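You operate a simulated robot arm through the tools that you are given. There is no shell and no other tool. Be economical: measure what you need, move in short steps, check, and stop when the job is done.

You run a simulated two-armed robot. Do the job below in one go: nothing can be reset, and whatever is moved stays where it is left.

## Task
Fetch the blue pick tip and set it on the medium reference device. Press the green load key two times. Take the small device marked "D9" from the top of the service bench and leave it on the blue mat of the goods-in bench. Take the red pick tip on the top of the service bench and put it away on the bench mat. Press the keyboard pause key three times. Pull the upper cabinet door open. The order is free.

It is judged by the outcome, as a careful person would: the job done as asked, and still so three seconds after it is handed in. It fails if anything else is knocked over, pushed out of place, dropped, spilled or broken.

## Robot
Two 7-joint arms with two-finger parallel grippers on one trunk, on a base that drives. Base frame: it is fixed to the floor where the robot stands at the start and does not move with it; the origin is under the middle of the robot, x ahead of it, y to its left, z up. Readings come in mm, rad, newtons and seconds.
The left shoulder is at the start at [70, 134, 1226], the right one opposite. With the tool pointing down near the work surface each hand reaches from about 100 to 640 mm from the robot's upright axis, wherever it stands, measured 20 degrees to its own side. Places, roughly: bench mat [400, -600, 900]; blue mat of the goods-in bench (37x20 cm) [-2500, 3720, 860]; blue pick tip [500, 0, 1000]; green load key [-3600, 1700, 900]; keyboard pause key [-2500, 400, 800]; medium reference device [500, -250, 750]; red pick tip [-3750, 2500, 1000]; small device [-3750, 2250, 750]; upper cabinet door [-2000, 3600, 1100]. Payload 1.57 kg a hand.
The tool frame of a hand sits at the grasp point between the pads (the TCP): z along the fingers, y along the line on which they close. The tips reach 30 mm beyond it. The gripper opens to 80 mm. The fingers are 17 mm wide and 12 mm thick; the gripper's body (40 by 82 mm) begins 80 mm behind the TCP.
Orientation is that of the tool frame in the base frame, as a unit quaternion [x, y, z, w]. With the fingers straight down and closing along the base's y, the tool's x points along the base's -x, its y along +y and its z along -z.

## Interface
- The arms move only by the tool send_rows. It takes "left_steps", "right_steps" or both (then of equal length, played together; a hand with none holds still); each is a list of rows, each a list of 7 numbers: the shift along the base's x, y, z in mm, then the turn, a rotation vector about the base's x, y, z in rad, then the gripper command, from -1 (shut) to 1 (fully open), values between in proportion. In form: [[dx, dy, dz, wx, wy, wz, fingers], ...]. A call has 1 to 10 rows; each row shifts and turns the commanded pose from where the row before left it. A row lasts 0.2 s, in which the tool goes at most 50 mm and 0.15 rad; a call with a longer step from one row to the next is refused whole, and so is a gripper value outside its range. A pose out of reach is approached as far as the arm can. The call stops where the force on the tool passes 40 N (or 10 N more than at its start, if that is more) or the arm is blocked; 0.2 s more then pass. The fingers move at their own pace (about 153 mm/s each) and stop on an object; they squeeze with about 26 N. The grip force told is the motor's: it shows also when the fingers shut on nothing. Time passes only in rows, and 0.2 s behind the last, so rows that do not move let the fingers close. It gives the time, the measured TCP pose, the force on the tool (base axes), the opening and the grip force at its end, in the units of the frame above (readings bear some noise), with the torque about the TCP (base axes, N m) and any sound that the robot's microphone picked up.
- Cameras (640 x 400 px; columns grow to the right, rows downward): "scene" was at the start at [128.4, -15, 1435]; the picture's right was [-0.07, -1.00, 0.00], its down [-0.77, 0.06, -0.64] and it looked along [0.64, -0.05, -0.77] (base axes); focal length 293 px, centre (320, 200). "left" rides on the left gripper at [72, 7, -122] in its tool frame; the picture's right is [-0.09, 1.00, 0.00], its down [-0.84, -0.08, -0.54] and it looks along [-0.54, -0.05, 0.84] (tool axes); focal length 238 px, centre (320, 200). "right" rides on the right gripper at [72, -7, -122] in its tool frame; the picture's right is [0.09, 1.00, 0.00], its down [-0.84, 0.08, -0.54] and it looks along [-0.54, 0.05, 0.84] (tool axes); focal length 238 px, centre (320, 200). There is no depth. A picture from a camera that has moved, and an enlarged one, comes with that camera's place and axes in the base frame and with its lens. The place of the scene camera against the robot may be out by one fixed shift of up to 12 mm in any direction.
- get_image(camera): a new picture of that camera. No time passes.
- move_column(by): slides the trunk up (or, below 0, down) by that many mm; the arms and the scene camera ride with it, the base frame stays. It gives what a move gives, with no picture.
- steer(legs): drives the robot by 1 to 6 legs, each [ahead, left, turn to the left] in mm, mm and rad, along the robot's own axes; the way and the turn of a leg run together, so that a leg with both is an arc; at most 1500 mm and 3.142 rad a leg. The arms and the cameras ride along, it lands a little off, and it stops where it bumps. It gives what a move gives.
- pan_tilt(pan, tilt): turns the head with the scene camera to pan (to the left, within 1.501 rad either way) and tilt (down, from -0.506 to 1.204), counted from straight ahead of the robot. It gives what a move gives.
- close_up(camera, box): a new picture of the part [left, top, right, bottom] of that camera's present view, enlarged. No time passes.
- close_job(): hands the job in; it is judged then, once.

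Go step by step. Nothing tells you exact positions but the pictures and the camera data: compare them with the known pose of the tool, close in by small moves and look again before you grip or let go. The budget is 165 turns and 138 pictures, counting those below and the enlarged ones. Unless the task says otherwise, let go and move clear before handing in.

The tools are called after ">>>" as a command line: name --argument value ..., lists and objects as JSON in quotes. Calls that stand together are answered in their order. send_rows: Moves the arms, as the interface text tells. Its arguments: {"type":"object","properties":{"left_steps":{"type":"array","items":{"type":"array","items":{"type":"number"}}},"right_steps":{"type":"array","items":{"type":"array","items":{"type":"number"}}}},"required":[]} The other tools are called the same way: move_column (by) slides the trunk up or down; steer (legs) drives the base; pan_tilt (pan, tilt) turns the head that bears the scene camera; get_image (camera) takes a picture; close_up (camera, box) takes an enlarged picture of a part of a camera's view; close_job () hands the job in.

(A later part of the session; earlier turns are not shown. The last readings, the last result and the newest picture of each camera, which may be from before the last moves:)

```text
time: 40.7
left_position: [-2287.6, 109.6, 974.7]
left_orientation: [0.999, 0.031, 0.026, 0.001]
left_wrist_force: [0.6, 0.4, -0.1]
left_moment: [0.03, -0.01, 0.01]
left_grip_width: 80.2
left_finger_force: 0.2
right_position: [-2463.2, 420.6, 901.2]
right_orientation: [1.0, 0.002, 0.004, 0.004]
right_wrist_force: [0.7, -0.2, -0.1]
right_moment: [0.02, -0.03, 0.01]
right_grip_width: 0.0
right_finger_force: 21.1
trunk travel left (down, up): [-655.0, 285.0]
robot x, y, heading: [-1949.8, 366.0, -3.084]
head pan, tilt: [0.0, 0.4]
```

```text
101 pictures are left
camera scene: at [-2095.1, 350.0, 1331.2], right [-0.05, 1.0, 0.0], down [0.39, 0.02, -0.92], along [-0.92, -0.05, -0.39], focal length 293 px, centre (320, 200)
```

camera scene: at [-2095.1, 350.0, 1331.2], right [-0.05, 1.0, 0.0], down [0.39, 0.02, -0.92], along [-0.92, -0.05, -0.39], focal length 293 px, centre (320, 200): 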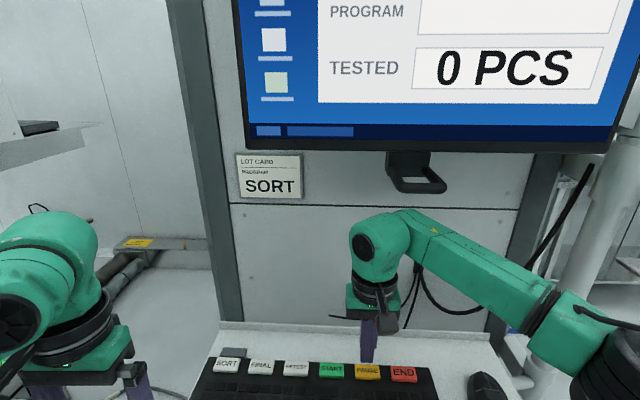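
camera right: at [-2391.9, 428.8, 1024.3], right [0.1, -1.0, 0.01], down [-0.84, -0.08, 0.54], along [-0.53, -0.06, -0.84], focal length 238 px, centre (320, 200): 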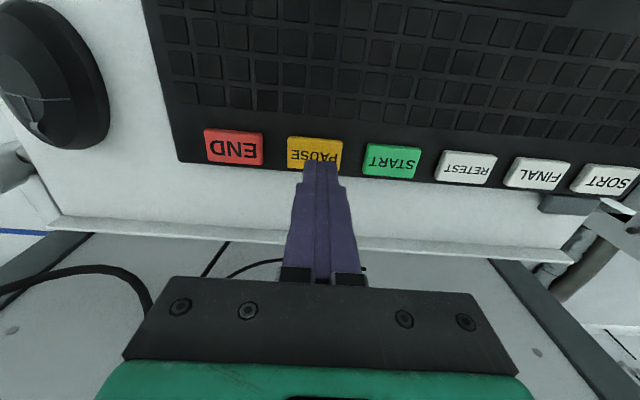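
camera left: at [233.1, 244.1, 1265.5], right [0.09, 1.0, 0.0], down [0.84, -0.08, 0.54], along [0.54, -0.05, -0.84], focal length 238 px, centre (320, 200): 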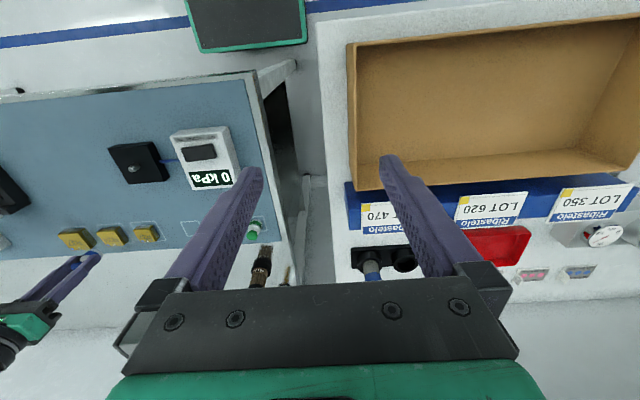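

Nearly on target. Nudge and lower in small steps until contact.

>>> send_rows --right_steps '[[3, 3, -5, 0, 0, 0, -1], [0, 0, -4, 0, 0, 0, -1], [0, 0, -3, 0, 0, 0, -1]]'

>>> close_up --camera "right" --box '[220, 80, 420, 205]'

```text
time: 41.5
left_position: [-2287.5, 110.0, 974.9]
left_orientation: [0.999, 0.03, 0.026, 0.001]
left_wrist_force: [0.0, 0.0, -0.5]
left_moment: [0.02, -0.02, -0.03]
left_grip_width: 80.4
left_finger_force: 0.0
right_position: [-2459.4, 423.6, 890.8]
right_orientation: [1.0, 0.001, 0.005, 0.005]
right_wrist_force: [-0.5, -1.0, -0.2]
right_moment: [0.01, 0.01, -0.02]
right_grip_width: 0.2
right_finger_force: 21.0
trunk travel left (down, up): [-655.0, 285.0]
robot x, y, heading: [-1952.9, 366.4, -3.085]
head pan, tilt: [0.0, 0.4]
```

```text
3.20 times, centred on (320, 142) of right
camera zoom: at [-2388.5, 431.8, 1012.1], right [0.1, -1.0, 0.01], down [-0.84, -0.08, 0.54], along [-0.53, -0.06, -0.84], focal length 763 px, centre (320, 384)
```

zoom: 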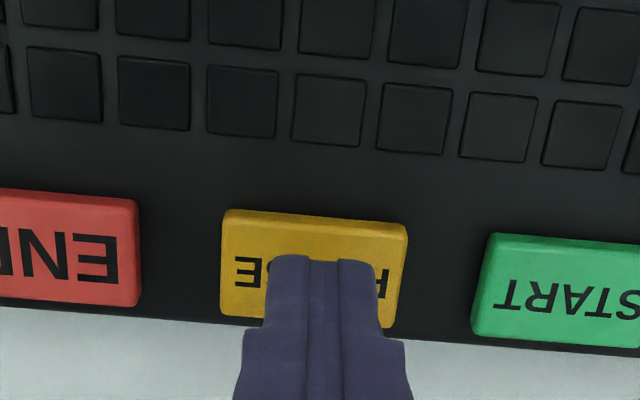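

>>> send_rows --right_steps '[[0, 0, -2, 0, 0, 0, -1], [0, 0, -2, 0, 0, 0, -1], [0, 0, -2, 0, 0, 0, -1]]'

```text
time: 42.3
left_position: [-2286.5, 110.6, 975.6]
left_orientation: [0.999, 0.031, 0.027, 0.003]
left_wrist_force: [-0.7, 0.2, 0.0]
left_moment: [-0.01, 0.0, -0.02]
left_grip_width: 80.0
left_finger_force: 0.0
right_position: [-2460.5, 423.2, 884.2]
right_orientation: [1.0, 0.003, 0.003, 0.005]
right_wrist_force: [-0.7, -0.1, -1.3]
right_moment: [0.02, 0.02, 0.03]
right_grip_width: 0.0
right_finger_force: 21.8
trunk travel left (down, up): [-655.0, 285.0]
robot x, y, heading: [-1953.1, 372.0, -3.093]
head pan, tilt: [0.0, 0.4]
```

>>> send_rows --right_steps '[[0, 0, -2, 0, 0, 0, -1], [0, 0, -2, 0, 0, 0, -1]]'

>>> close_up --camera "right" --box '[220, 80, 420, 205]'

```text
time: 42.9
left_position: [-2288.1, 111.2, 974.6]
left_orientation: [0.999, 0.031, 0.025, 0.002]
left_wrist_force: [0.3, -1.5, 0.0]
left_moment: [0.0, 0.01, -0.03]
left_grip_width: 80.1
left_finger_force: 0.1
right_position: [-2460.9, 422.7, 881.0]
right_orientation: [1.0, 0.002, 0.004, 0.004]
right_wrist_force: [-0.1, 0.1, -0.8]
right_moment: [-0.01, -0.01, -0.01]
right_grip_width: 0.0
right_finger_force: 21.3
trunk travel left (down, up): [-655.0, 285.0]
robot x, y, heading: [-1953.0, 366.9, -3.089]
head pan, tilt: [0.0, 0.4]
```

```text
3.20 times, centred on (320, 142) of right
camera zoom: at [-2388.8, 431.2, 1002.0], right [0.1, -1.0, 0.01], down [-0.84, -0.08, 0.54], along [-0.53, -0.06, -0.84], focal length 763 px, centre (320, 384)
```

zoom: 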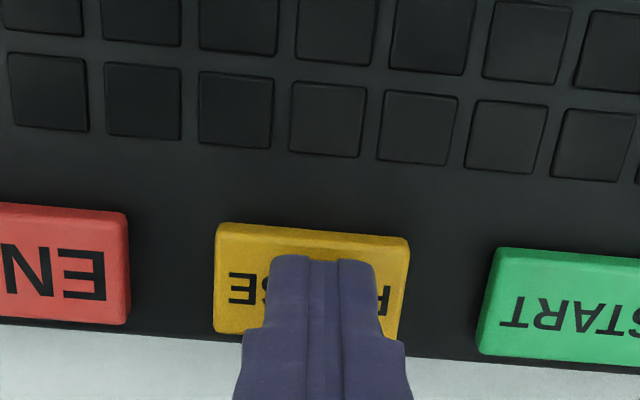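

>>> send_rows --right_steps '[[0, 0, -2, 0, 0, 0, -1], [0, 0, -2, 0, 0, 0, -1], [0, 0, -2, 0, 0, 0, -1]]'

```text
time: 43.7
left_position: [-2286.6, 110.0, 974.9]
left_orientation: [0.999, 0.03, 0.026, 0.002]
left_wrist_force: [0.9, 0.4, 0.0]
left_moment: [-0.02, 0.01, -0.01]
left_grip_width: 79.8
left_finger_force: 0.0
right_position: [-2459.4, 422.2, 874.5]
right_orientation: [1.0, 0.002, 0.004, 0.004]
right_wrist_force: [-0.2, 0.3, 0.9]
right_moment: [-0.02, 0.0, 0.0]
right_grip_width: 0.2
right_finger_force: 21.4
trunk travel left (down, up): [-655.0, 285.0]
robot x, y, heading: [-1954.8, 368.0, -3.086]
head pan, tilt: [0.0, 0.4]
```

>>> send_rows --right_steps '[[0, 0, -2, 0, 0, 0, -1], [0, 0, -2, 0, 0, 0, -1], [0, 0, -2, 0, 0, 0, -1]]'

>>> close_up --camera "right" --box '[220, 80, 420, 205]'

```text
time: 44.5
left_position: [-2285.5, 110.3, 974.9]
left_orientation: [0.999, 0.03, 0.025, 0.002]
left_wrist_force: [-0.1, 0.0, 1.0]
left_moment: [-0.03, 0.03, 0.01]
left_grip_width: 80.0
left_finger_force: 0.1
right_position: [-2460.2, 423.8, 869.1]
right_orientation: [1.0, 0.002, 0.002, 0.005]
right_wrist_force: [-3.1, -0.4, 5.6]
right_moment: [-0.01, 0.1, 0.01]
right_grip_width: 0.0
right_finger_force: 20.9
trunk travel left (down, up): [-655.0, 285.0]
robot x, y, heading: [-1953.5, 366.4, -3.089]
head pan, tilt: [0.0, 0.4]
heard: click
```

```text
3.20 times, centred on (320, 142) of right
camera zoom: at [-2388.4, 431.4, 990.9], right [0.1, -1.0, 0.01], down [-0.84, -0.08, 0.54], along [-0.54, -0.06, -0.84], focal length 763 px, centre (320, 384)
```

zoom: 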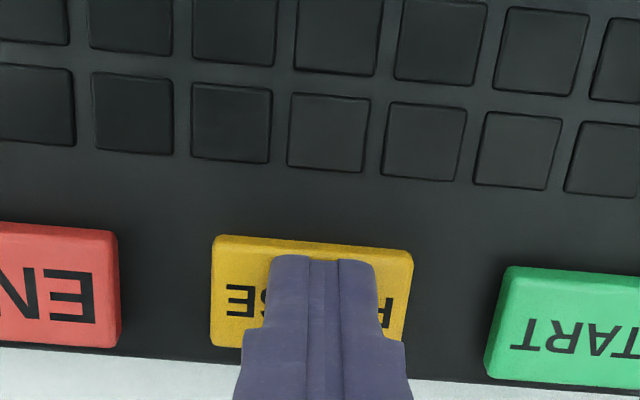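

One click heard. Release and press again, one call at a time so I can count the clicks.

>>> send_rows --right_steps '[[0, 0, 6, 0, 0, 0, -1], [0, 0, 6, 0, 0, 0, -1], [0, 0, 0, 0, 0, 0, -1], [0, 0, -6, 0, 0, 0, -1], [0, 0, -3, 0, 0, 0, -1], [0, 0, -3, 0, 0, 0, -1], [0, 0, 0, 0, 0, 0, -1]]'

```text
time: 46.1
left_position: [-2286.5, 109.9, 975.4]
left_orientation: [0.999, 0.031, 0.025, 0.002]
left_wrist_force: [-0.7, -0.3, 0.6]
left_moment: [0.0, 0.03, 0.02]
left_grip_width: 80.1
left_finger_force: 0.1
right_position: [-2459.8, 423.3, 868.5]
right_orientation: [1.0, 0.001, 0.003, 0.005]
right_wrist_force: [-0.6, 2.1, 7.4]
right_moment: [0.01, 0.05, 0.05]
right_grip_width: 0.2
right_finger_force: 21.1
trunk travel left (down, up): [-655.0, 285.0]
robot x, y, heading: [-1953.6, 367.9, -3.084]
head pan, tilt: [0.0, 0.4]
heard: click
```

>>> send_rows --right_steps '[[0, 0, 6, 0, 0, 0, -1], [0, 0, 6, 0, 0, 0, -1], [0, 0, 0, 0, 0, 0, -1], [0, 0, -6, 0, 0, 0, -1], [0, 0, -3, 0, 0, 0, -1], [0, 0, -3, 0, 0, 0, -1], [0, 0, 0, 0, 0, 0, -1]]'

```text
time: 47.7
left_position: [-2284.5, 109.9, 975.6]
left_orientation: [0.999, 0.031, 0.026, 0.003]
left_wrist_force: [-0.4, -0.4, -0.7]
left_moment: [0.0, 0.02, -0.01]
left_grip_width: 80.3
left_finger_force: 0.2
right_position: [-2460.1, 423.5, 868.5]
right_orientation: [1.0, 0.001, 0.003, 0.004]
right_wrist_force: [-2.1, 1.4, 7.7]
right_moment: [0.09, 0.1, -0.03]
right_grip_width: 0.1
right_finger_force: 21.5
trunk travel left (down, up): [-655.0, 285.0]
robot x, y, heading: [-1954.2, 367.0, -3.091]
head pan, tilt: [0.0, 0.4]
heard: click
```

Three clicks. Now raise slightly, retract under the bracket, then back off and look at the monitor.

>>> send_rows --right_steps '[[0, 0, 15, 0, 0, 0, -1], [0, 0, 20, 0, 0, 0, -1], [40, 0, 0, 0, 0, 0, -1], [45, 10, 0, 0, 0, 0, -1], [45, 15, 0, 0, 0, 0, -1], [40, 25, 0, 0, 0, 0, -1], [30, 30, 0, 0, 0, 0, 0], [0, 40, 20, 0, 0, 0, 1]]' --left_steps '[[0, 0, 0, 0, 0, 0, 1], [0, 0, 0, 0, 0.026, 0, 1], [0, 0, 0, 0, 0.026, 0, 1], [0, 0, 0, 0, 0, 0, 1], [0, 0, 0, 0, 0, 0, 1], [0, 0, 0, 0, 0, 0, 1], [0, 0, 0, 0, 0, 0, 1], [0, 0, 0, 0, 0, 0, 1]]'

>>> steer --legs '[[-350, 0, 0]]'

>>> get_image --camera "scene"

```text
time: 49.5
left_position: [-2285.8, 111.5, 975.1]
left_orientation: [1.0, 0.031, -0.001, 0.002]
left_wrist_force: [0.3, -0.4, 0.3]
left_moment: [0.01, 0.0, -0.01]
left_grip_width: 79.8
left_finger_force: 0.1
right_position: [-2258.9, 544.0, 923.8]
right_orientation: [1.0, 0.002, 0.003, 0.005]
right_wrist_force: [-0.1, -0.3, 0.6]
right_moment: [-0.04, 0.02, 0.01]
right_grip_width: 79.9
right_finger_force: 0.1
trunk travel left (down, up): [-655.0, 285.0]
robot x, y, heading: [-1954.4, 370.0, -3.086]
head pan, tilt: [0.0, 0.4]
```

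```text
time: 51.8
left_position: [-1936.4, 130.5, 974.7]
left_orientation: [1.0, 0.031, 0.001, 0.001]
left_wrist_force: [0.5, 0.2, 0.0]
left_moment: [-0.01, 0.0, -0.01]
left_grip_width: 80.0
left_finger_force: 0.1
right_position: [-1909.2, 562.6, 922.9]
right_orientation: [1.0, 0.003, 0.005, 0.004]
right_wrist_force: [0.2, -0.3, -0.5]
right_moment: [-0.01, -0.05, 0.01]
right_grip_width: 79.9
right_finger_force: 0.0
trunk travel left (down, up): [-655.0, 285.0]
robot x, y, heading: [-1601.3, 387.9, -3.084]
head pan, tilt: [0.0, 0.4]
```

```text
97 pictures are left
camera scene: at [-1744.9, 369.4, 1331.2], right [-0.05, 1.0, 0.0], down [0.39, 0.02, -0.92], along [-0.92, -0.05, -0.39], focal length 293 px, centre (320, 200)
```

scene: 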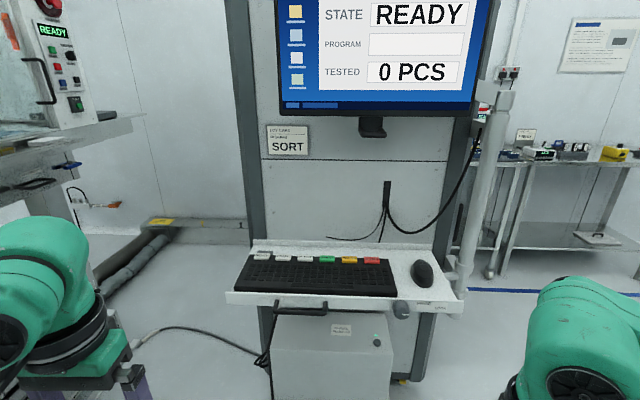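

The terminal looks undisturbed. Next: drive toward the green load key and the service bench on the west wall.

>>> move_column --by 145

>>> steer --legs '[[0, -1400, -0.058], [1150, 0, 0]]'

>>> get_image --camera "scene"

```text
time: 53.5
left_position: [-1935.1, 129.4, 1121.0]
left_orientation: [1.0, 0.031, 0.0, 0.002]
left_wrist_force: [0.5, 0.6, -0.3]
left_moment: [-0.05, 0.0, 0.0]
left_grip_width: 80.1
left_finger_force: 0.1
right_position: [-1908.4, 562.6, 1069.6]
right_orientation: [1.0, 0.001, 0.003, 0.004]
right_wrist_force: [-0.2, 0.3, -0.7]
right_moment: [0.02, 0.01, 0.02]
right_grip_width: 80.0
right_finger_force: 0.0
trunk travel left (down, up): [-800.0, 140.0]
robot x, y, heading: [-1606.4, 385.9, -3.087]
head pan, tilt: [0.0, 0.4]
```

```text
time: 65.9
left_position: [-3128.3, 1552.8, 1120.7]
left_orientation: [1.0, 0.004, 0.0, 0.002]
left_wrist_force: [0.1, -0.6, -0.4]
left_moment: [-0.01, 0.01, 0.0]
left_grip_width: 80.2
left_finger_force: 0.0
right_position: [-3079.0, 1982.9, 1069.4]
right_orientation: [1.0, -0.024, 0.004, 0.005]
right_wrist_force: [-0.6, 0.7, 0.8]
right_moment: [0.01, 0.03, -0.01]
right_grip_width: 80.2
right_finger_force: 0.2
trunk travel left (down, up): [-800.0, 140.0]
robot x, y, heading: [-2782.8, 1794.8, -3.138]
head pan, tilt: [0.0, 0.4]
```

```text
96 pictures are left
camera scene: at [-2923.7, 1782.1, 1476.3], right [0.0, 1.0, 0.0], down [0.39, 0.0, -0.92], along [-0.92, 0.0, -0.39], focal length 293 px, centre (320, 200)
```

scene: 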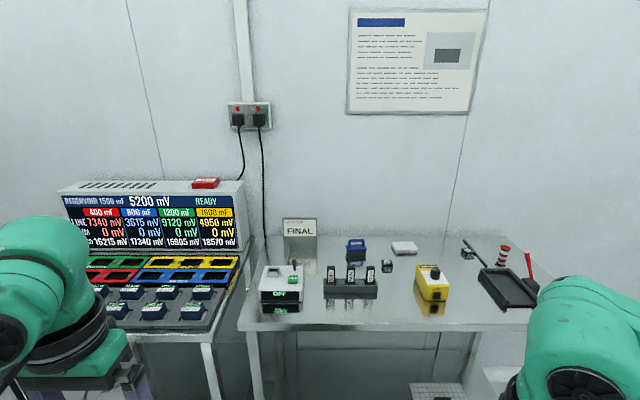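

>>> close_up --camera "scene" --box '[50, 170, 250, 335]'

>>> close_up --camera "scene" --box '[240, 205, 560, 325]'

```text
2.42 times, centred on (150, 252) of scene
camera zoom: at [-2923.7, 1782.1, 1476.3], right [0.0, 1.0, 0.0], down [0.39, 0.0, -0.92], along [-0.92, 0.0, -0.39], focal length 711 px, centre (732, 73)
```

zoom: 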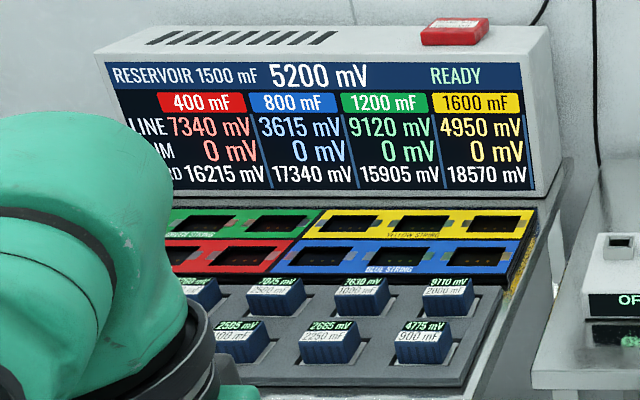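

```text
2.00 times, centred on (400, 265) of scene
camera zoom: at [-2923.7, 1782.1, 1476.3], right [0.0, 1.0, 0.0], down [0.39, 0.0, -0.92], along [-0.92, 0.0, -0.39], focal length 587 px, centre (160, 70)
```

zoom: 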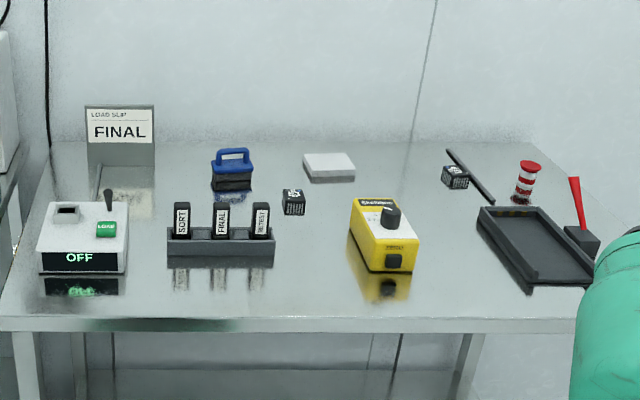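

The green LOAD key is on the small device near (-3650, 1700); the small black cubes and the red-striped tip are further right on the same bench. I'll move closer and look again.

>>> steer --legs '[[280, 0, 0]]'

>>> pan_tilt --pan 0.15 --tilt 0.75

>>> get_image --camera "scene"

>>> get_image --camera "left"

```text
time: 67.9
left_position: [-3410.7, 1552.1, 1120.8]
left_orientation: [1.0, 0.005, 0.0, 0.001]
left_wrist_force: [0.9, -0.1, 1.4]
left_moment: [-0.01, 0.04, 0.0]
left_grip_width: 79.9
left_finger_force: 0.2
right_position: [-3360.7, 1981.9, 1069.7]
right_orientation: [1.0, -0.024, 0.004, 0.004]
right_wrist_force: [-0.8, 0.1, -0.9]
right_moment: [-0.01, -0.01, -0.02]
right_grip_width: 80.0
right_finger_force: 0.1
trunk travel left (down, up): [-800.0, 140.0]
robot x, y, heading: [-3065.4, 1793.9, -3.139]
head pan, tilt: [0.0, 0.4]
```

```text
time: 68.7
left_position: [-3411.5, 1551.4, 1120.3]
left_orientation: [1.0, 0.005, 0.0, 0.002]
left_wrist_force: [0.4, -0.7, -0.6]
left_moment: [-0.02, -0.05, -0.04]
left_grip_width: 79.9
left_finger_force: 0.0
right_position: [-3362.6, 1982.8, 1069.2]
right_orientation: [1.0, -0.024, 0.005, 0.005]
right_wrist_force: [1.1, 0.9, 0.2]
right_moment: [0.01, 0.03, 0.03]
right_grip_width: 80.0
right_finger_force: 0.1
trunk travel left (down, up): [-800.0, 140.0]
robot x, y, heading: [-3065.6, 1790.1, -3.138]
head pan, tilt: [0.15, 0.75]
```

```text
93 pictures are left
camera scene: at [-3197.2, 1768.8, 1445.1], right [-0.15, 0.99, 0.0], down [0.67, 0.1, -0.73], along [-0.72, -0.11, -0.68], focal length 293 px, centre (320, 200)
```

scene: 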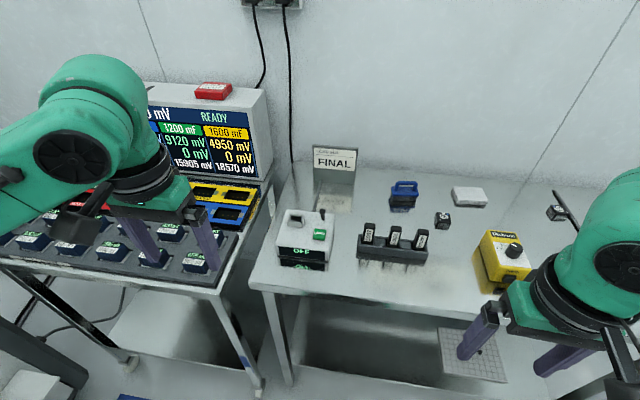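

```text
92 pictures are left
camera left: at [-3339.9, 1545.3, 1242.6], right [-0.08, -1.0, 0.0], down [-0.84, 0.07, 0.54], along [-0.54, 0.04, -0.84], focal length 238 px, centre (320, 200)
```

left: 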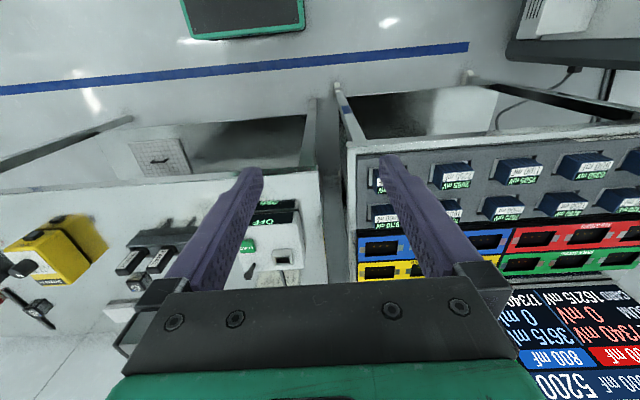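

LOAD key estimated at (-3614, 1692, 940). Bring the left hand (closed) above it and look.

>>> send_rows --left_steps '[[0, 40, 0, 0, 0, 0, -1], [-20, 35, 0, 0, 0, 0, -1], [-30, 35, 0, 0, 0, 0, -1], [-38, 30, 0, 0, 0, 0, -1], [-40, 0, -20, 0, 0, 0, -1], [-40, 0, -25, 0, 0, 0, -1], [-34, 0, -30, 0, 0, 0, -1], [0, 0, -35, 0, 0, 0, -1]]'

>>> get_image --camera "left"

>>> close_up --camera "scene" --box '[220, 170, 380, 270]'

```text
time: 70.5
left_position: [-3613.7, 1689.6, 1009.7]
left_orientation: [1.0, 0.005, 0.002, 0.002]
left_wrist_force: [0.4, 0.4, 0.4]
left_moment: [0.02, 0.0, 0.02]
left_grip_width: 0.0
left_finger_force: 20.9
right_position: [-3362.4, 1981.4, 1069.4]
right_orientation: [1.0, -0.024, 0.004, 0.004]
right_wrist_force: [0.1, -1.0, -0.1]
right_moment: [0.01, 0.02, 0.03]
right_grip_width: 79.9
right_finger_force: 0.1
trunk travel left (down, up): [-800.0, 140.0]
robot x, y, heading: [-3067.4, 1791.3, -3.14]
head pan, tilt: [0.15, 0.75]
```

```text
91 pictures are left
camera left: at [-3541.9, 1683.8, 1132.3], right [-0.08, -1.0, 0.0], down [-0.84, 0.07, 0.54], along [-0.54, 0.04, -0.84], focal length 238 px, centre (320, 200)
```

left: 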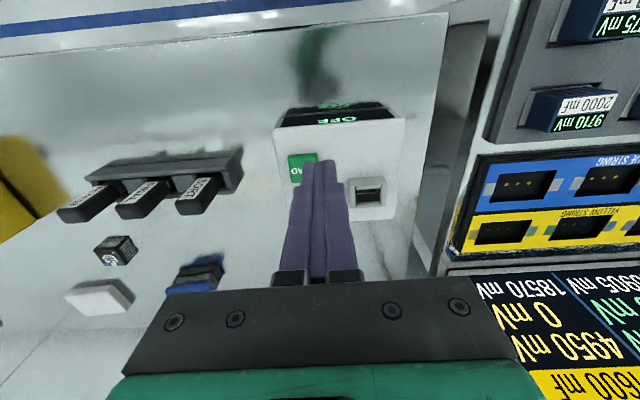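

```text
4.00 times, centred on (300, 220) of scene
camera zoom: at [-3196.6, 1767.9, 1445.2], right [-0.15, 0.99, 0.0], down [0.67, 0.1, -0.73], along [-0.72, -0.11, -0.68], focal length 1174 px, centre (400, 120)
```

zoom: 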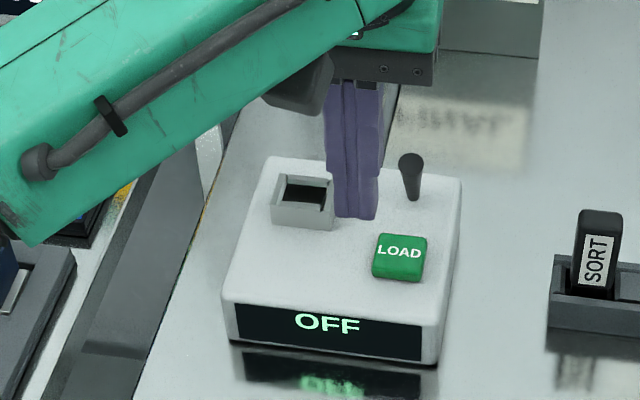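

Triangulating, the key is at about (-3644, 1708, 912). Shift and lower, then look.

>>> send_rows --left_steps '[[-15, 10, 0, 0, 0, 0, -1], [-15, 8, 0, 0, 0, 0, -1], [0, 0, -25, 0, 0, 0, -1], [0, 0, -18, 0, 0, 0, -1]]'

>>> close_up --camera "left" --box '[220, 80, 420, 205]'

>>> close_up --camera "scene" --box '[220, 170, 380, 270]'

```text
time: 71.5
left_position: [-3644.3, 1708.9, 966.4]
left_orientation: [1.0, 0.004, 0.0, 0.002]
left_wrist_force: [0.1, 0.0, -0.2]
left_moment: [0.01, -0.03, 0.01]
left_grip_width: 0.2
left_finger_force: 21.4
right_position: [-3362.4, 1981.6, 1069.7]
right_orientation: [1.0, -0.024, 0.005, 0.004]
right_wrist_force: [0.0, 0.3, 0.8]
right_moment: [0.0, 0.04, 0.01]
right_grip_width: 80.2
right_finger_force: 0.1
trunk travel left (down, up): [-800.0, 140.0]
robot x, y, heading: [-3065.5, 1793.8, -3.141]
head pan, tilt: [0.15, 0.75]
```

```text
3.20 times, centred on (320, 142) of left
camera zoom: at [-3571.8, 1703.6, 1089.7], right [-0.08, -1.0, 0.0], down [-0.84, 0.07, 0.54], along [-0.54, 0.04, -0.84], focal length 763 px, centre (320, 384)
```

zoom: 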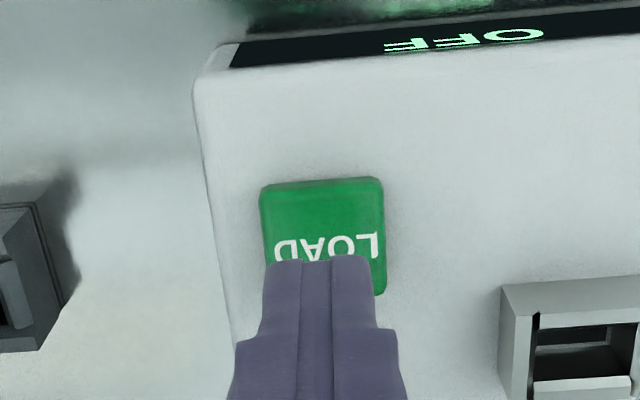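

```text
4.00 times, centred on (300, 220) of scene
camera zoom: at [-3197.1, 1769.2, 1445.1], right [-0.15, 0.99, 0.0], down [0.67, 0.1, -0.73], along [-0.72, -0.11, -0.68], focal length 1174 px, centre (400, 120)
```

zoom: 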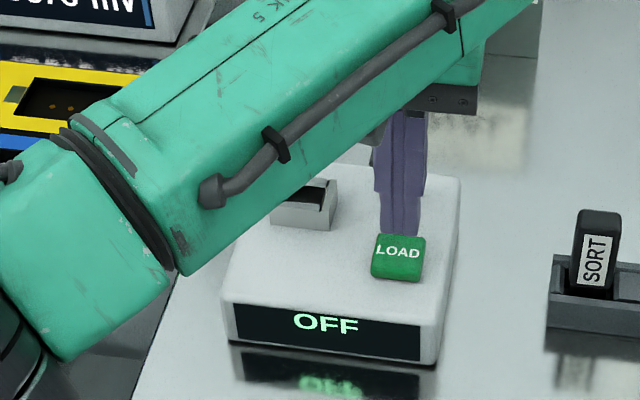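

On target. Lower until click.

>>> send_rows --left_steps '[[0, 0, -8, 0, 0, 0, -1], [0, 0, -5, 0, 0, 0, -1], [0, 0, -3, 0, 0, 0, -1], [0, 0, -2, 0, 0, 0, -1]]'

>>> close_up --camera "left" --box '[220, 80, 420, 205]'

```text
time: 72.5
left_position: [-3644.6, 1709.5, 948.4]
left_orientation: [1.0, 0.004, 0.0, 0.002]
left_wrist_force: [0.5, -0.7, -0.4]
left_moment: [0.0, -0.04, -0.03]
left_grip_width: 0.2
left_finger_force: 21.2
right_position: [-3361.1, 1981.9, 1069.1]
right_orientation: [1.0, -0.024, 0.004, 0.004]
right_wrist_force: [0.1, -0.8, -0.9]
right_moment: [-0.01, 0.02, 0.0]
right_grip_width: 79.9
right_finger_force: 0.0
trunk travel left (down, up): [-800.0, 140.0]
robot x, y, heading: [-3065.7, 1793.1, -3.138]
head pan, tilt: [0.15, 0.75]
```

```text
3.20 times, centred on (320, 142) of left
camera zoom: at [-3571.6, 1703.4, 1071.4], right [-0.08, -1.0, 0.0], down [-0.84, 0.07, 0.54], along [-0.54, 0.04, -0.84], focal length 763 px, centre (320, 384)
```

zoom: 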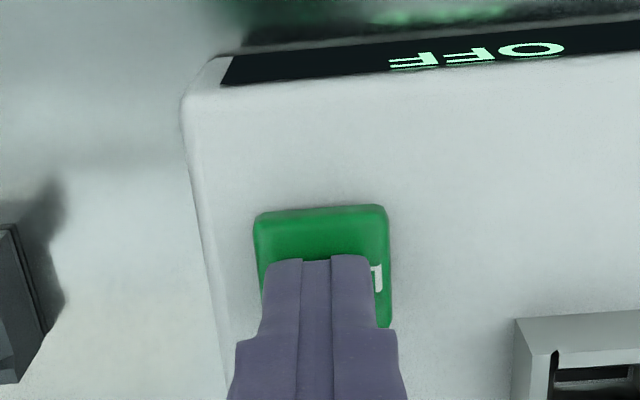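

>>> send_rows --left_steps '[[0, 0, -2, 0, 0, 0, -1], [0, 0, -2, 0, 0, 0, -1], [0, 0, -2, 0, 0, 0, -1]]'

```text
time: 73.3
left_position: [-3642.1, 1709.9, 942.6]
left_orientation: [1.0, 0.005, 0.0, 0.0]
left_wrist_force: [0.4, 0.5, 1.7]
left_moment: [-0.02, 0.02, -0.01]
left_grip_width: 0.1
left_finger_force: 21.4
right_position: [-3362.5, 1982.0, 1068.7]
right_orientation: [1.0, -0.023, 0.003, 0.004]
right_wrist_force: [-0.5, -0.5, 0.3]
right_moment: [0.04, 0.02, 0.03]
right_grip_width: 80.0
right_finger_force: 0.1
trunk travel left (down, up): [-800.0, 140.0]
robot x, y, heading: [-3069.4, 1795.0, -3.135]
head pan, tilt: [0.15, 0.75]
heard: click
```

One click. Release and press once more.

>>> send_rows --left_steps '[[0, 0, 6, 0, 0, 0, -1], [0, 0, 6, 0, 0, 0, -1], [0, 0, 0, 0, 0, 0, -1], [0, 0, -6, 0, 0, 0, -1], [0, 0, -3, 0, 0, 0, -1], [0, 0, -3, 0, 0, 0, -1], [0, 0, 0, 0, 0, 0, -1]]'

```text
time: 74.9
left_position: [-3643.4, 1709.9, 942.5]
left_orientation: [1.0, 0.006, 0.001, 0.001]
left_wrist_force: [-1.0, 0.1, 1.5]
left_moment: [0.01, 0.04, 0.01]
left_grip_width: 0.0
left_finger_force: 21.7
right_position: [-3362.7, 1981.1, 1068.6]
right_orientation: [1.0, -0.023, 0.003, 0.004]
right_wrist_force: [-0.5, 0.6, -1.2]
right_moment: [0.04, -0.02, 0.01]
right_grip_width: 80.1
right_finger_force: 0.0
trunk travel left (down, up): [-800.0, 140.0]
robot x, y, heading: [-3067.5, 1790.7, -3.138]
head pan, tilt: [0.15, 0.75]
heard: click
```

Two clicks. Retract the left hand and move along the bench to the cubes and the red tip.

>>> send_rows --left_steps '[[0, 0, 30, 0, 0, 0, -1], [0, 0, 40, 0, 0, 0, -1], [0, 0, 40, 0, 0, 0, -1], [40, -10, 30, 0, 0, 0, 0], [45, -10, 30, 0, 0, 0, 1], [45, -10, 0, 0, 0, 0, 1], [45, -10, 0, 0, 0, 0, 1], [45, -20, 0, 0, 0, 0, 1]]' --right_steps '[[0, 0, 20, 0, 0, 0.02, 1], [0, 0, 20, 0, 0, 0.02, 1], [0, 0, 0, 0, 0, 0, 1], [0, 0, 0, 0, 0, 0, 1], [0, 0, 0, 0, 0, 0, 1], [0, 0, 0, 0, 0, 0, 1], [0, 0, 0, 0, 0, 0, 1], [0, 0, 0, 0, 0, 0, 1]]'

>>> steer --legs '[[0, -520, 0]]'

>>> pan_tilt --pan 0.0 --tilt 0.65

>>> get_image --camera "scene"

>>> get_image --camera "right"

```text
refused: row 4 steps farther than a row can; nothing moved
```

```text
time: 77.9
left_position: [-3645.4, 2226.7, 942.6]
left_orientation: [1.0, 0.004, 0.0, 0.001]
left_wrist_force: [-0.3, -0.1, 0.7]
left_moment: [0.04, -0.01, -0.03]
left_grip_width: 0.0
left_finger_force: 21.6
right_position: [-3362.8, 2498.7, 1069.1]
right_orientation: [1.0, -0.026, 0.003, 0.004]
right_wrist_force: [-0.3, -0.5, 0.6]
right_moment: [0.0, 0.02, -0.05]
right_grip_width: 80.0
right_finger_force: 0.1
trunk travel left (down, up): [-800.0, 140.0]
robot x, y, heading: [-3067.6, 2304.3, -3.144]
head pan, tilt: [0.15, 0.75]
```

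```text
time: 78.6
left_position: [-3644.5, 2227.5, 942.8]
left_orientation: [1.0, 0.003, 0.0, 0.002]
left_wrist_force: [-0.2, 0.1, -0.4]
left_moment: [0.0, 0.01, -0.01]
left_grip_width: 0.0
left_finger_force: 21.3
right_position: [-3362.1, 2499.0, 1069.0]
right_orientation: [1.0, -0.026, 0.002, 0.004]
right_wrist_force: [-0.3, -0.5, 0.1]
right_moment: [-0.01, 0.01, -0.01]
right_grip_width: 80.1
right_finger_force: 0.1
trunk travel left (down, up): [-800.0, 140.0]
robot x, y, heading: [-3070.2, 2303.0, -3.143]
head pan, tilt: [0.0, 0.649]
```

```text
86 pictures are left
camera scene: at [-3202.5, 2297.5, 1453.7], right [0.0, 1.0, 0.0], down [0.6, 0.0, -0.8], along [-0.8, 0.0, -0.6], focal length 293 px, centre (320, 200)
```

scene: 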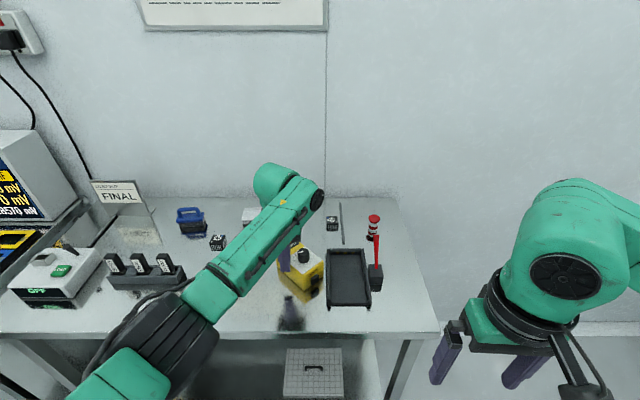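

```text
85 pictures are left
camera right: at [-3291.1, 2503.1, 1191.1], right [0.04, -1.0, 0.01], down [-0.84, -0.03, 0.54], along [-0.54, -0.03, -0.84], focal length 238 px, centre (320, 200)
```

right: 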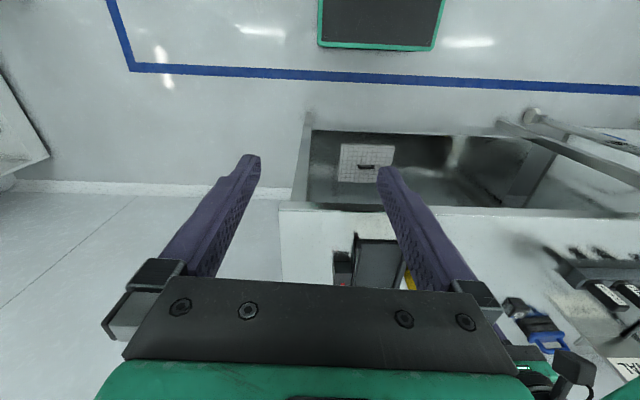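

The retract was refused and the base moved with the left hand still low, so I must check whether anything was disturbed.

>>> close_up --camera "scene" --box '[0, 170, 240, 320]'

>>> close_up --camera "scene" --box '[200, 190, 440, 340]'

```text
2.67 times, centred on (120, 245) of scene
camera zoom: at [-3202.5, 2297.5, 1453.7], right [0.0, 1.0, 0.0], down [0.6, 0.0, -0.8], along [-0.8, 0.0, -0.6], focal length 782 px, centre (853, 80)
```

zoom: 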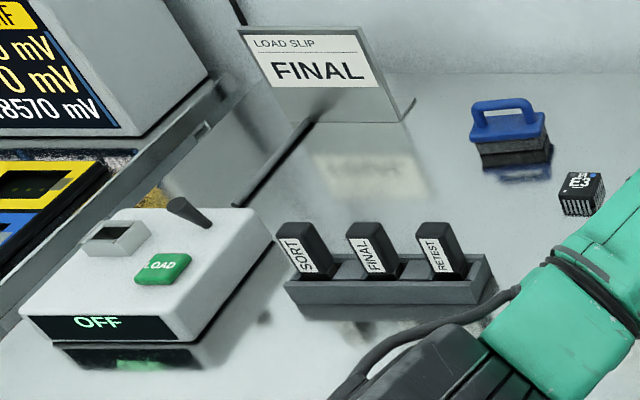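

```text
2.67 times, centred on (320, 265) of scene
camera zoom: at [-3202.5, 2297.5, 1453.7], right [0.0, 1.0, 0.0], down [0.6, 0.0, -0.8], along [-0.8, 0.0, -0.6], focal length 782 px, centre (320, 27)
```

zoom: 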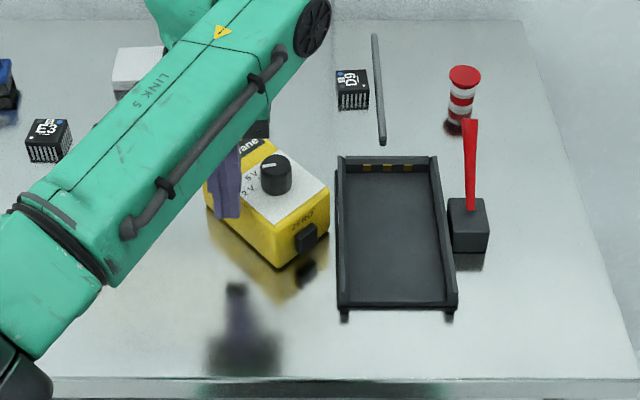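

The left fingers pushed the yellow box sideways about 130 mm (originally near (-3681, 2141), square to the bench). I'll lift the left hand clear, then measure the box so I can put it back.

>>> send_rows --left_steps '[[0, -5, 0, 0, 0, 0, -1], [0, -10, 10, 0, 0, 0, -1], [0, 0, 40, 0, 0, 0, -1], [0, 0, 45, 0, 0, 0, -1], [0, 0, 45, 0, 0, 0, 0], [0, 0, 30, 0, 0, 0, 1], [0, 0, 0, 0, 0, 0, 1]]'

>>> get_image --camera "left"

>>> close_up --camera "scene" --box '[200, 190, 440, 340]'

```text
time: 80.2
left_position: [-3645.0, 2213.3, 1112.8]
left_orientation: [1.0, 0.003, 0.0, 0.002]
left_wrist_force: [0.1, -0.1, -0.1]
left_moment: [0.03, -0.01, 0.01]
left_grip_width: 80.0
left_finger_force: 0.0
right_position: [-3363.0, 2499.1, 1070.1]
right_orientation: [1.0, -0.025, 0.004, 0.004]
right_wrist_force: [0.4, 0.8, -0.2]
right_moment: [0.01, 0.02, 0.03]
right_grip_width: 80.1
right_finger_force: 0.0
trunk travel left (down, up): [-800.0, 140.0]
robot x, y, heading: [-3071.1, 2308.0, -3.136]
head pan, tilt: [0.0, 0.649]
```

```text
82 pictures are left
camera left: at [-3572.8, 2207.0, 1235.4], right [-0.09, -1.0, 0.0], down [-0.84, 0.07, 0.54], along [-0.54, 0.04, -0.84], focal length 238 px, centre (320, 200)
```

left: 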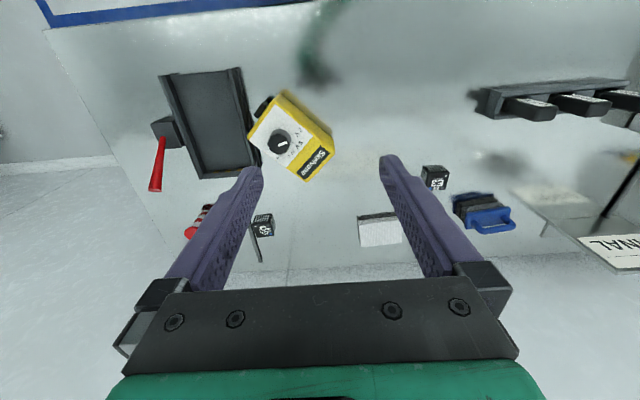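

```text
2.67 times, centred on (320, 265) of scene
camera zoom: at [-3202.8, 2297.7, 1453.7], right [0.0, 1.0, 0.0], down [0.6, 0.0, -0.8], along [-0.8, 0.0, -0.6], focal length 782 px, centre (320, 27)
```

zoom: 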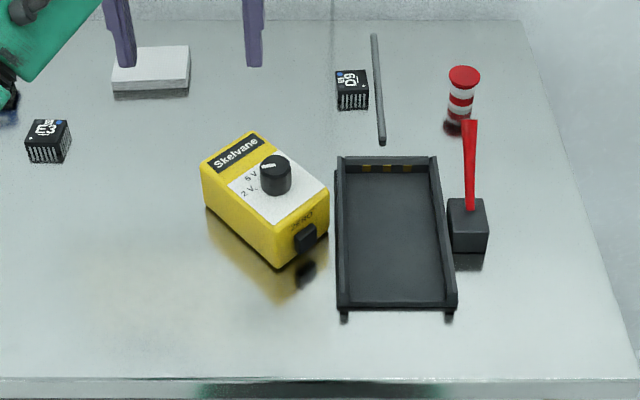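

The box has turned about 42°. I'll align the left gripper across its width and hover above it to check.

>>> send_rows --left_steps '[[-10, 10, -20, 0, 0, 0.146, 1], [-10, 10, -20, 0, 0, 0.146, 1], [-10, 10, -20, 0, 0, 0.146, 1], [-10, 10, -15, 0, 0, 0.146, 1], [-5, 4, -10, 0, 0, 0.146, 1]]'

>>> get_image --camera "left"

>>> close_up --camera "scene" --box '[200, 190, 440, 340]'

```text
time: 81.4
left_position: [-3664.5, 2257.5, 1037.2]
left_orientation: [0.933, 0.361, 0.001, 0.0]
left_wrist_force: [-0.4, -0.3, -0.9]
left_moment: [0.03, 0.01, -0.02]
left_grip_width: 80.1
left_finger_force: 0.0
left hand out of reach, approached as far as the arm can: row 3, 4
right_position: [-3363.9, 2496.5, 1069.3]
right_orientation: [1.0, -0.025, 0.005, 0.004]
right_wrist_force: [0.9, 0.1, 0.0]
right_moment: [0.03, -0.03, -0.01]
right_grip_width: 80.0
right_finger_force: 0.0
trunk travel left (down, up): [-800.0, 140.0]
robot x, y, heading: [-3066.1, 2306.9, -3.143]
head pan, tilt: [0.0, 0.649]
```

```text
80 pictures are left
camera left: at [-3608.1, 2300.9, 1160.9], right [0.6, -0.8, 0.0], down [-0.67, -0.51, 0.54], along [-0.43, -0.33, -0.84], focal length 238 px, centre (320, 200)
```

left: 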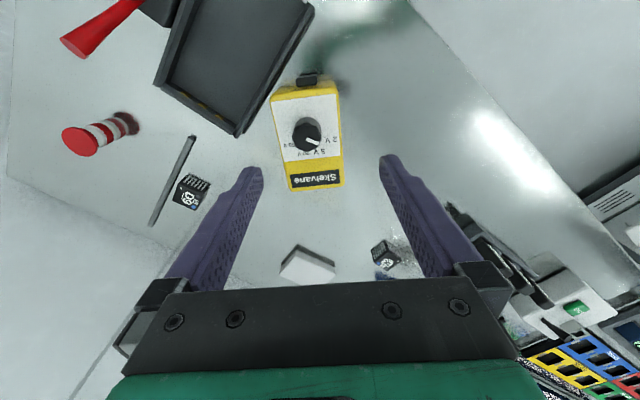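

```text
2.67 times, centred on (320, 265) of scene
camera zoom: at [-3204.3, 2295.2, 1453.5], right [0.0, 1.0, 0.0], down [0.61, 0.0, -0.8], along [-0.8, 0.0, -0.61], focal length 782 px, centre (320, 27)
```

zoom: 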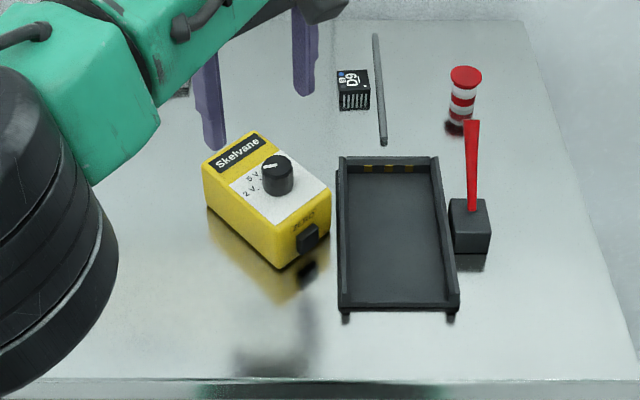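

Yaw is right; the box centre reads (-3682, 2257). The arm is near its reach limit, so I'll pull the left hand back, drive 150 mm closer, then re-position.

>>> send_rows --left_steps '[[40, 0, 20, 0, 0, 0, 1], [45, 0, 0, 0, 0, 0, 1], [45, 0, 0, 0, 0, 0, 1]]'

>>> steer --legs '[[150, 0, 0]]'

```text
time: 82.2
left_position: [-3664.4, 2258.7, 1038.9]
left_orientation: [0.933, 0.361, 0.0, 0.001]
left_wrist_force: [0.0, -0.2, 0.5]
left_moment: [0.0, 0.03, 0.0]
left_grip_width: 79.9
left_finger_force: 0.0
left hand out of reach, approached as far as the arm can: row 1, 2, 3
right_position: [-3362.9, 2497.4, 1068.7]
right_orientation: [1.0, -0.026, 0.004, 0.004]
right_wrist_force: [0.1, -0.1, -0.1]
right_moment: [0.03, 0.0, -0.06]
right_grip_width: 79.9
right_finger_force: 0.1
trunk travel left (down, up): [-800.0, 140.0]
robot x, y, heading: [-3062.8, 2308.0, -3.146]
head pan, tilt: [0.0, 0.649]
```

```text
time: 83.6
left_position: [-3810.7, 2260.5, 1040.5]
left_orientation: [0.933, 0.361, -0.001, 0.0]
left_wrist_force: [0.1, 0.4, 0.0]
left_moment: [0.03, 0.0, 0.01]
left_grip_width: 80.1
left_finger_force: 0.1
right_position: [-3510.8, 2499.6, 1070.1]
right_orientation: [1.0, -0.026, 0.002, 0.005]
right_wrist_force: [-0.1, -0.5, 0.4]
right_moment: [-0.01, 0.03, -0.01]
right_grip_width: 80.0
right_finger_force: 0.1
trunk travel left (down, up): [-800.0, 140.0]
robot x, y, heading: [-3216.7, 2308.6, 3.14]
head pan, tilt: [0.0, 0.649]
```

>>> send_rows --left_steps '[[20, 0, 0, 0, 0, 0, 1], [20, 0, 0, 0, 0, 0, 1]]'

```text
time: 84.2
left_position: [-3772.0, 2255.7, 1039.1]
left_orientation: [0.932, 0.362, 0.0, 0.0]
left_wrist_force: [0.5, -0.3, 1.3]
left_moment: [0.03, 0.04, -0.03]
left_grip_width: 80.4
left_finger_force: 0.0
left hand out of reach, approached as far as the arm can: row 1
right_position: [-3509.7, 2495.4, 1070.2]
right_orientation: [1.0, -0.025, 0.003, 0.003]
right_wrist_force: [-0.7, -0.1, 0.1]
right_moment: [0.03, 0.0, -0.01]
right_grip_width: 80.0
right_finger_force: 0.1
trunk travel left (down, up): [-800.0, 140.0]
robot x, y, heading: [-3217.3, 2305.7, 3.146]
head pan, tilt: [0.0, 0.649]
```

It moves again. Bring it over the box centre and lower to a hover.

>>> send_rows --left_steps '[[45, 0, 0, 0, 0, 0, 1], [45, 2, 0, 0, 0, 0, 1], [0, 0, -30, 0, 0, 0, 1], [0, 0, -25, 0, 0, 0, 1]]'

>>> get_image --camera "left"

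>>> close_up --camera "scene" --box '[200, 190, 440, 340]'

```text
time: 85.2
left_position: [-3684.1, 2261.4, 984.2]
left_orientation: [0.933, 0.36, 0.001, 0.001]
left_wrist_force: [0.0, 0.7, 0.5]
left_moment: [-0.02, 0.01, 0.0]
left_grip_width: 79.8
left_finger_force: 0.1
right_position: [-3511.2, 2500.0, 1069.9]
right_orientation: [1.0, -0.025, 0.005, 0.004]
right_wrist_force: [0.5, 0.2, 0.3]
right_moment: [-0.04, -0.02, -0.01]
right_grip_width: 80.0
right_finger_force: 0.1
trunk travel left (down, up): [-800.0, 140.0]
robot x, y, heading: [-3216.4, 2307.3, 3.143]
head pan, tilt: [0.0, 0.649]
```

```text
78 pictures are left
camera left: at [-3626.0, 2304.2, 1106.6], right [0.6, -0.8, 0.0], down [-0.67, -0.5, 0.54], along [-0.43, -0.33, -0.84], focal length 238 px, centre (320, 200)
```

left: 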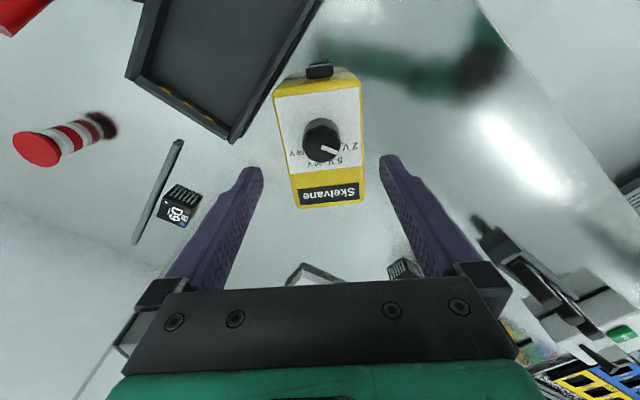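

```text
2.67 times, centred on (320, 265) of scene
camera zoom: at [-3351.8, 2297.2, 1453.7], right [0.0, 1.0, 0.0], down [0.6, 0.0, -0.8], along [-0.8, 0.0, -0.6], focal length 782 px, centre (320, 27)
```

zoom: 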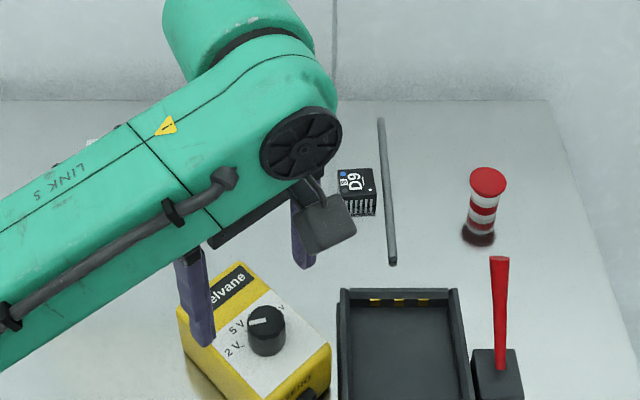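

Centre offset is about (+2, -3). Correct and lower to just above the box.

>>> send_rows --left_steps '[[2, -3, -15, 0, 0, 0, 1], [0, 0, -20, 0, 0, 0, 1], [0, 0, -8, 0, 0, 0, 1]]'

>>> get_image --camera "left"

```text
time: 86.0
left_position: [-3681.5, 2258.7, 941.2]
left_orientation: [0.933, 0.361, 0.0, 0.002]
left_wrist_force: [0.2, 0.6, -0.5]
left_moment: [0.03, 0.02, 0.03]
left_grip_width: 80.1
left_finger_force: 0.1
right_position: [-3511.4, 2498.6, 1069.1]
right_orientation: [1.0, -0.026, 0.004, 0.004]
right_wrist_force: [0.4, 0.0, -0.2]
right_moment: [0.03, -0.01, -0.03]
right_grip_width: 79.8
right_finger_force: 0.1
trunk travel left (down, up): [-800.0, 140.0]
robot x, y, heading: [-3211.8, 2307.1, 3.143]
head pan, tilt: [0.0, 0.649]
```

```text
76 pictures are left
camera left: at [-3623.1, 2302.0, 1063.3], right [0.6, -0.8, 0.0], down [-0.67, -0.5, 0.54], along [-0.43, -0.33, -0.84], focal length 238 px, centre (320, 200)
```

left: 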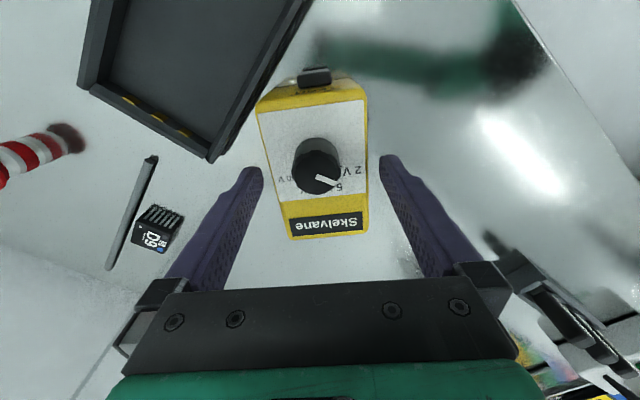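

Centred. Lower around it and grip.

>>> send_rows --left_steps '[[0, 0, -8, 0, 0, 0, 1], [0, 0, -8, 0, 0, 0, 1], [0, 0, -8, 0, 0, 0, 1], [0, 0, -8, 0, 0, 0, 1], [0, 0, 0, 0, 0, 0, 0.6], [0, 0, 0, 0, 0, 0, 0.2], [0, 0, 0, 0, 0, 0, -0.5], [0, 0, 0, 0, 0, 0, -0.5]]'

>>> get_image --camera "left"

```text
time: 87.8
left_position: [-3681.7, 2259.7, 909.1]
left_orientation: [0.933, 0.36, 0.0, 0.001]
left_wrist_force: [-0.5, 0.8, 3.6]
left_moment: [-0.06, 0.01, 0.08]
left_grip_width: 68.1
left_finger_force: 25.9
right_position: [-3512.0, 2498.3, 1069.6]
right_orientation: [1.0, -0.025, 0.003, 0.005]
right_wrist_force: [0.8, -0.1, 1.6]
right_moment: [0.0, 0.01, 0.03]
right_grip_width: 80.1
right_finger_force: 0.0
trunk travel left (down, up): [-800.0, 140.0]
robot x, y, heading: [-3214.1, 2308.8, 3.14]
head pan, tilt: [0.0, 0.649]
```

```text
75 pictures are left
camera left: at [-3623.6, 2302.1, 1031.8], right [0.6, -0.8, 0.0], down [-0.67, -0.5, 0.54], along [-0.43, -0.33, -0.84], focal length 238 px, centre (320, 200)
```

left: 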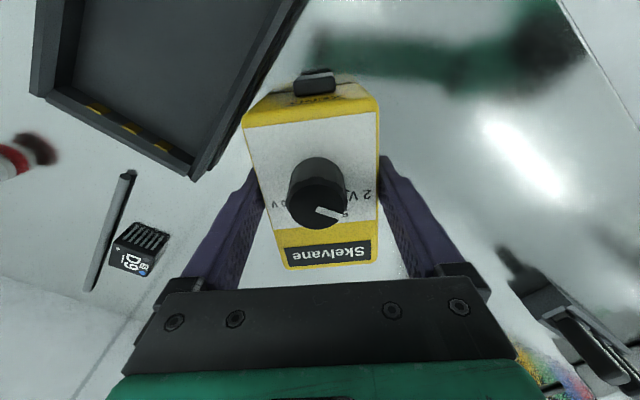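

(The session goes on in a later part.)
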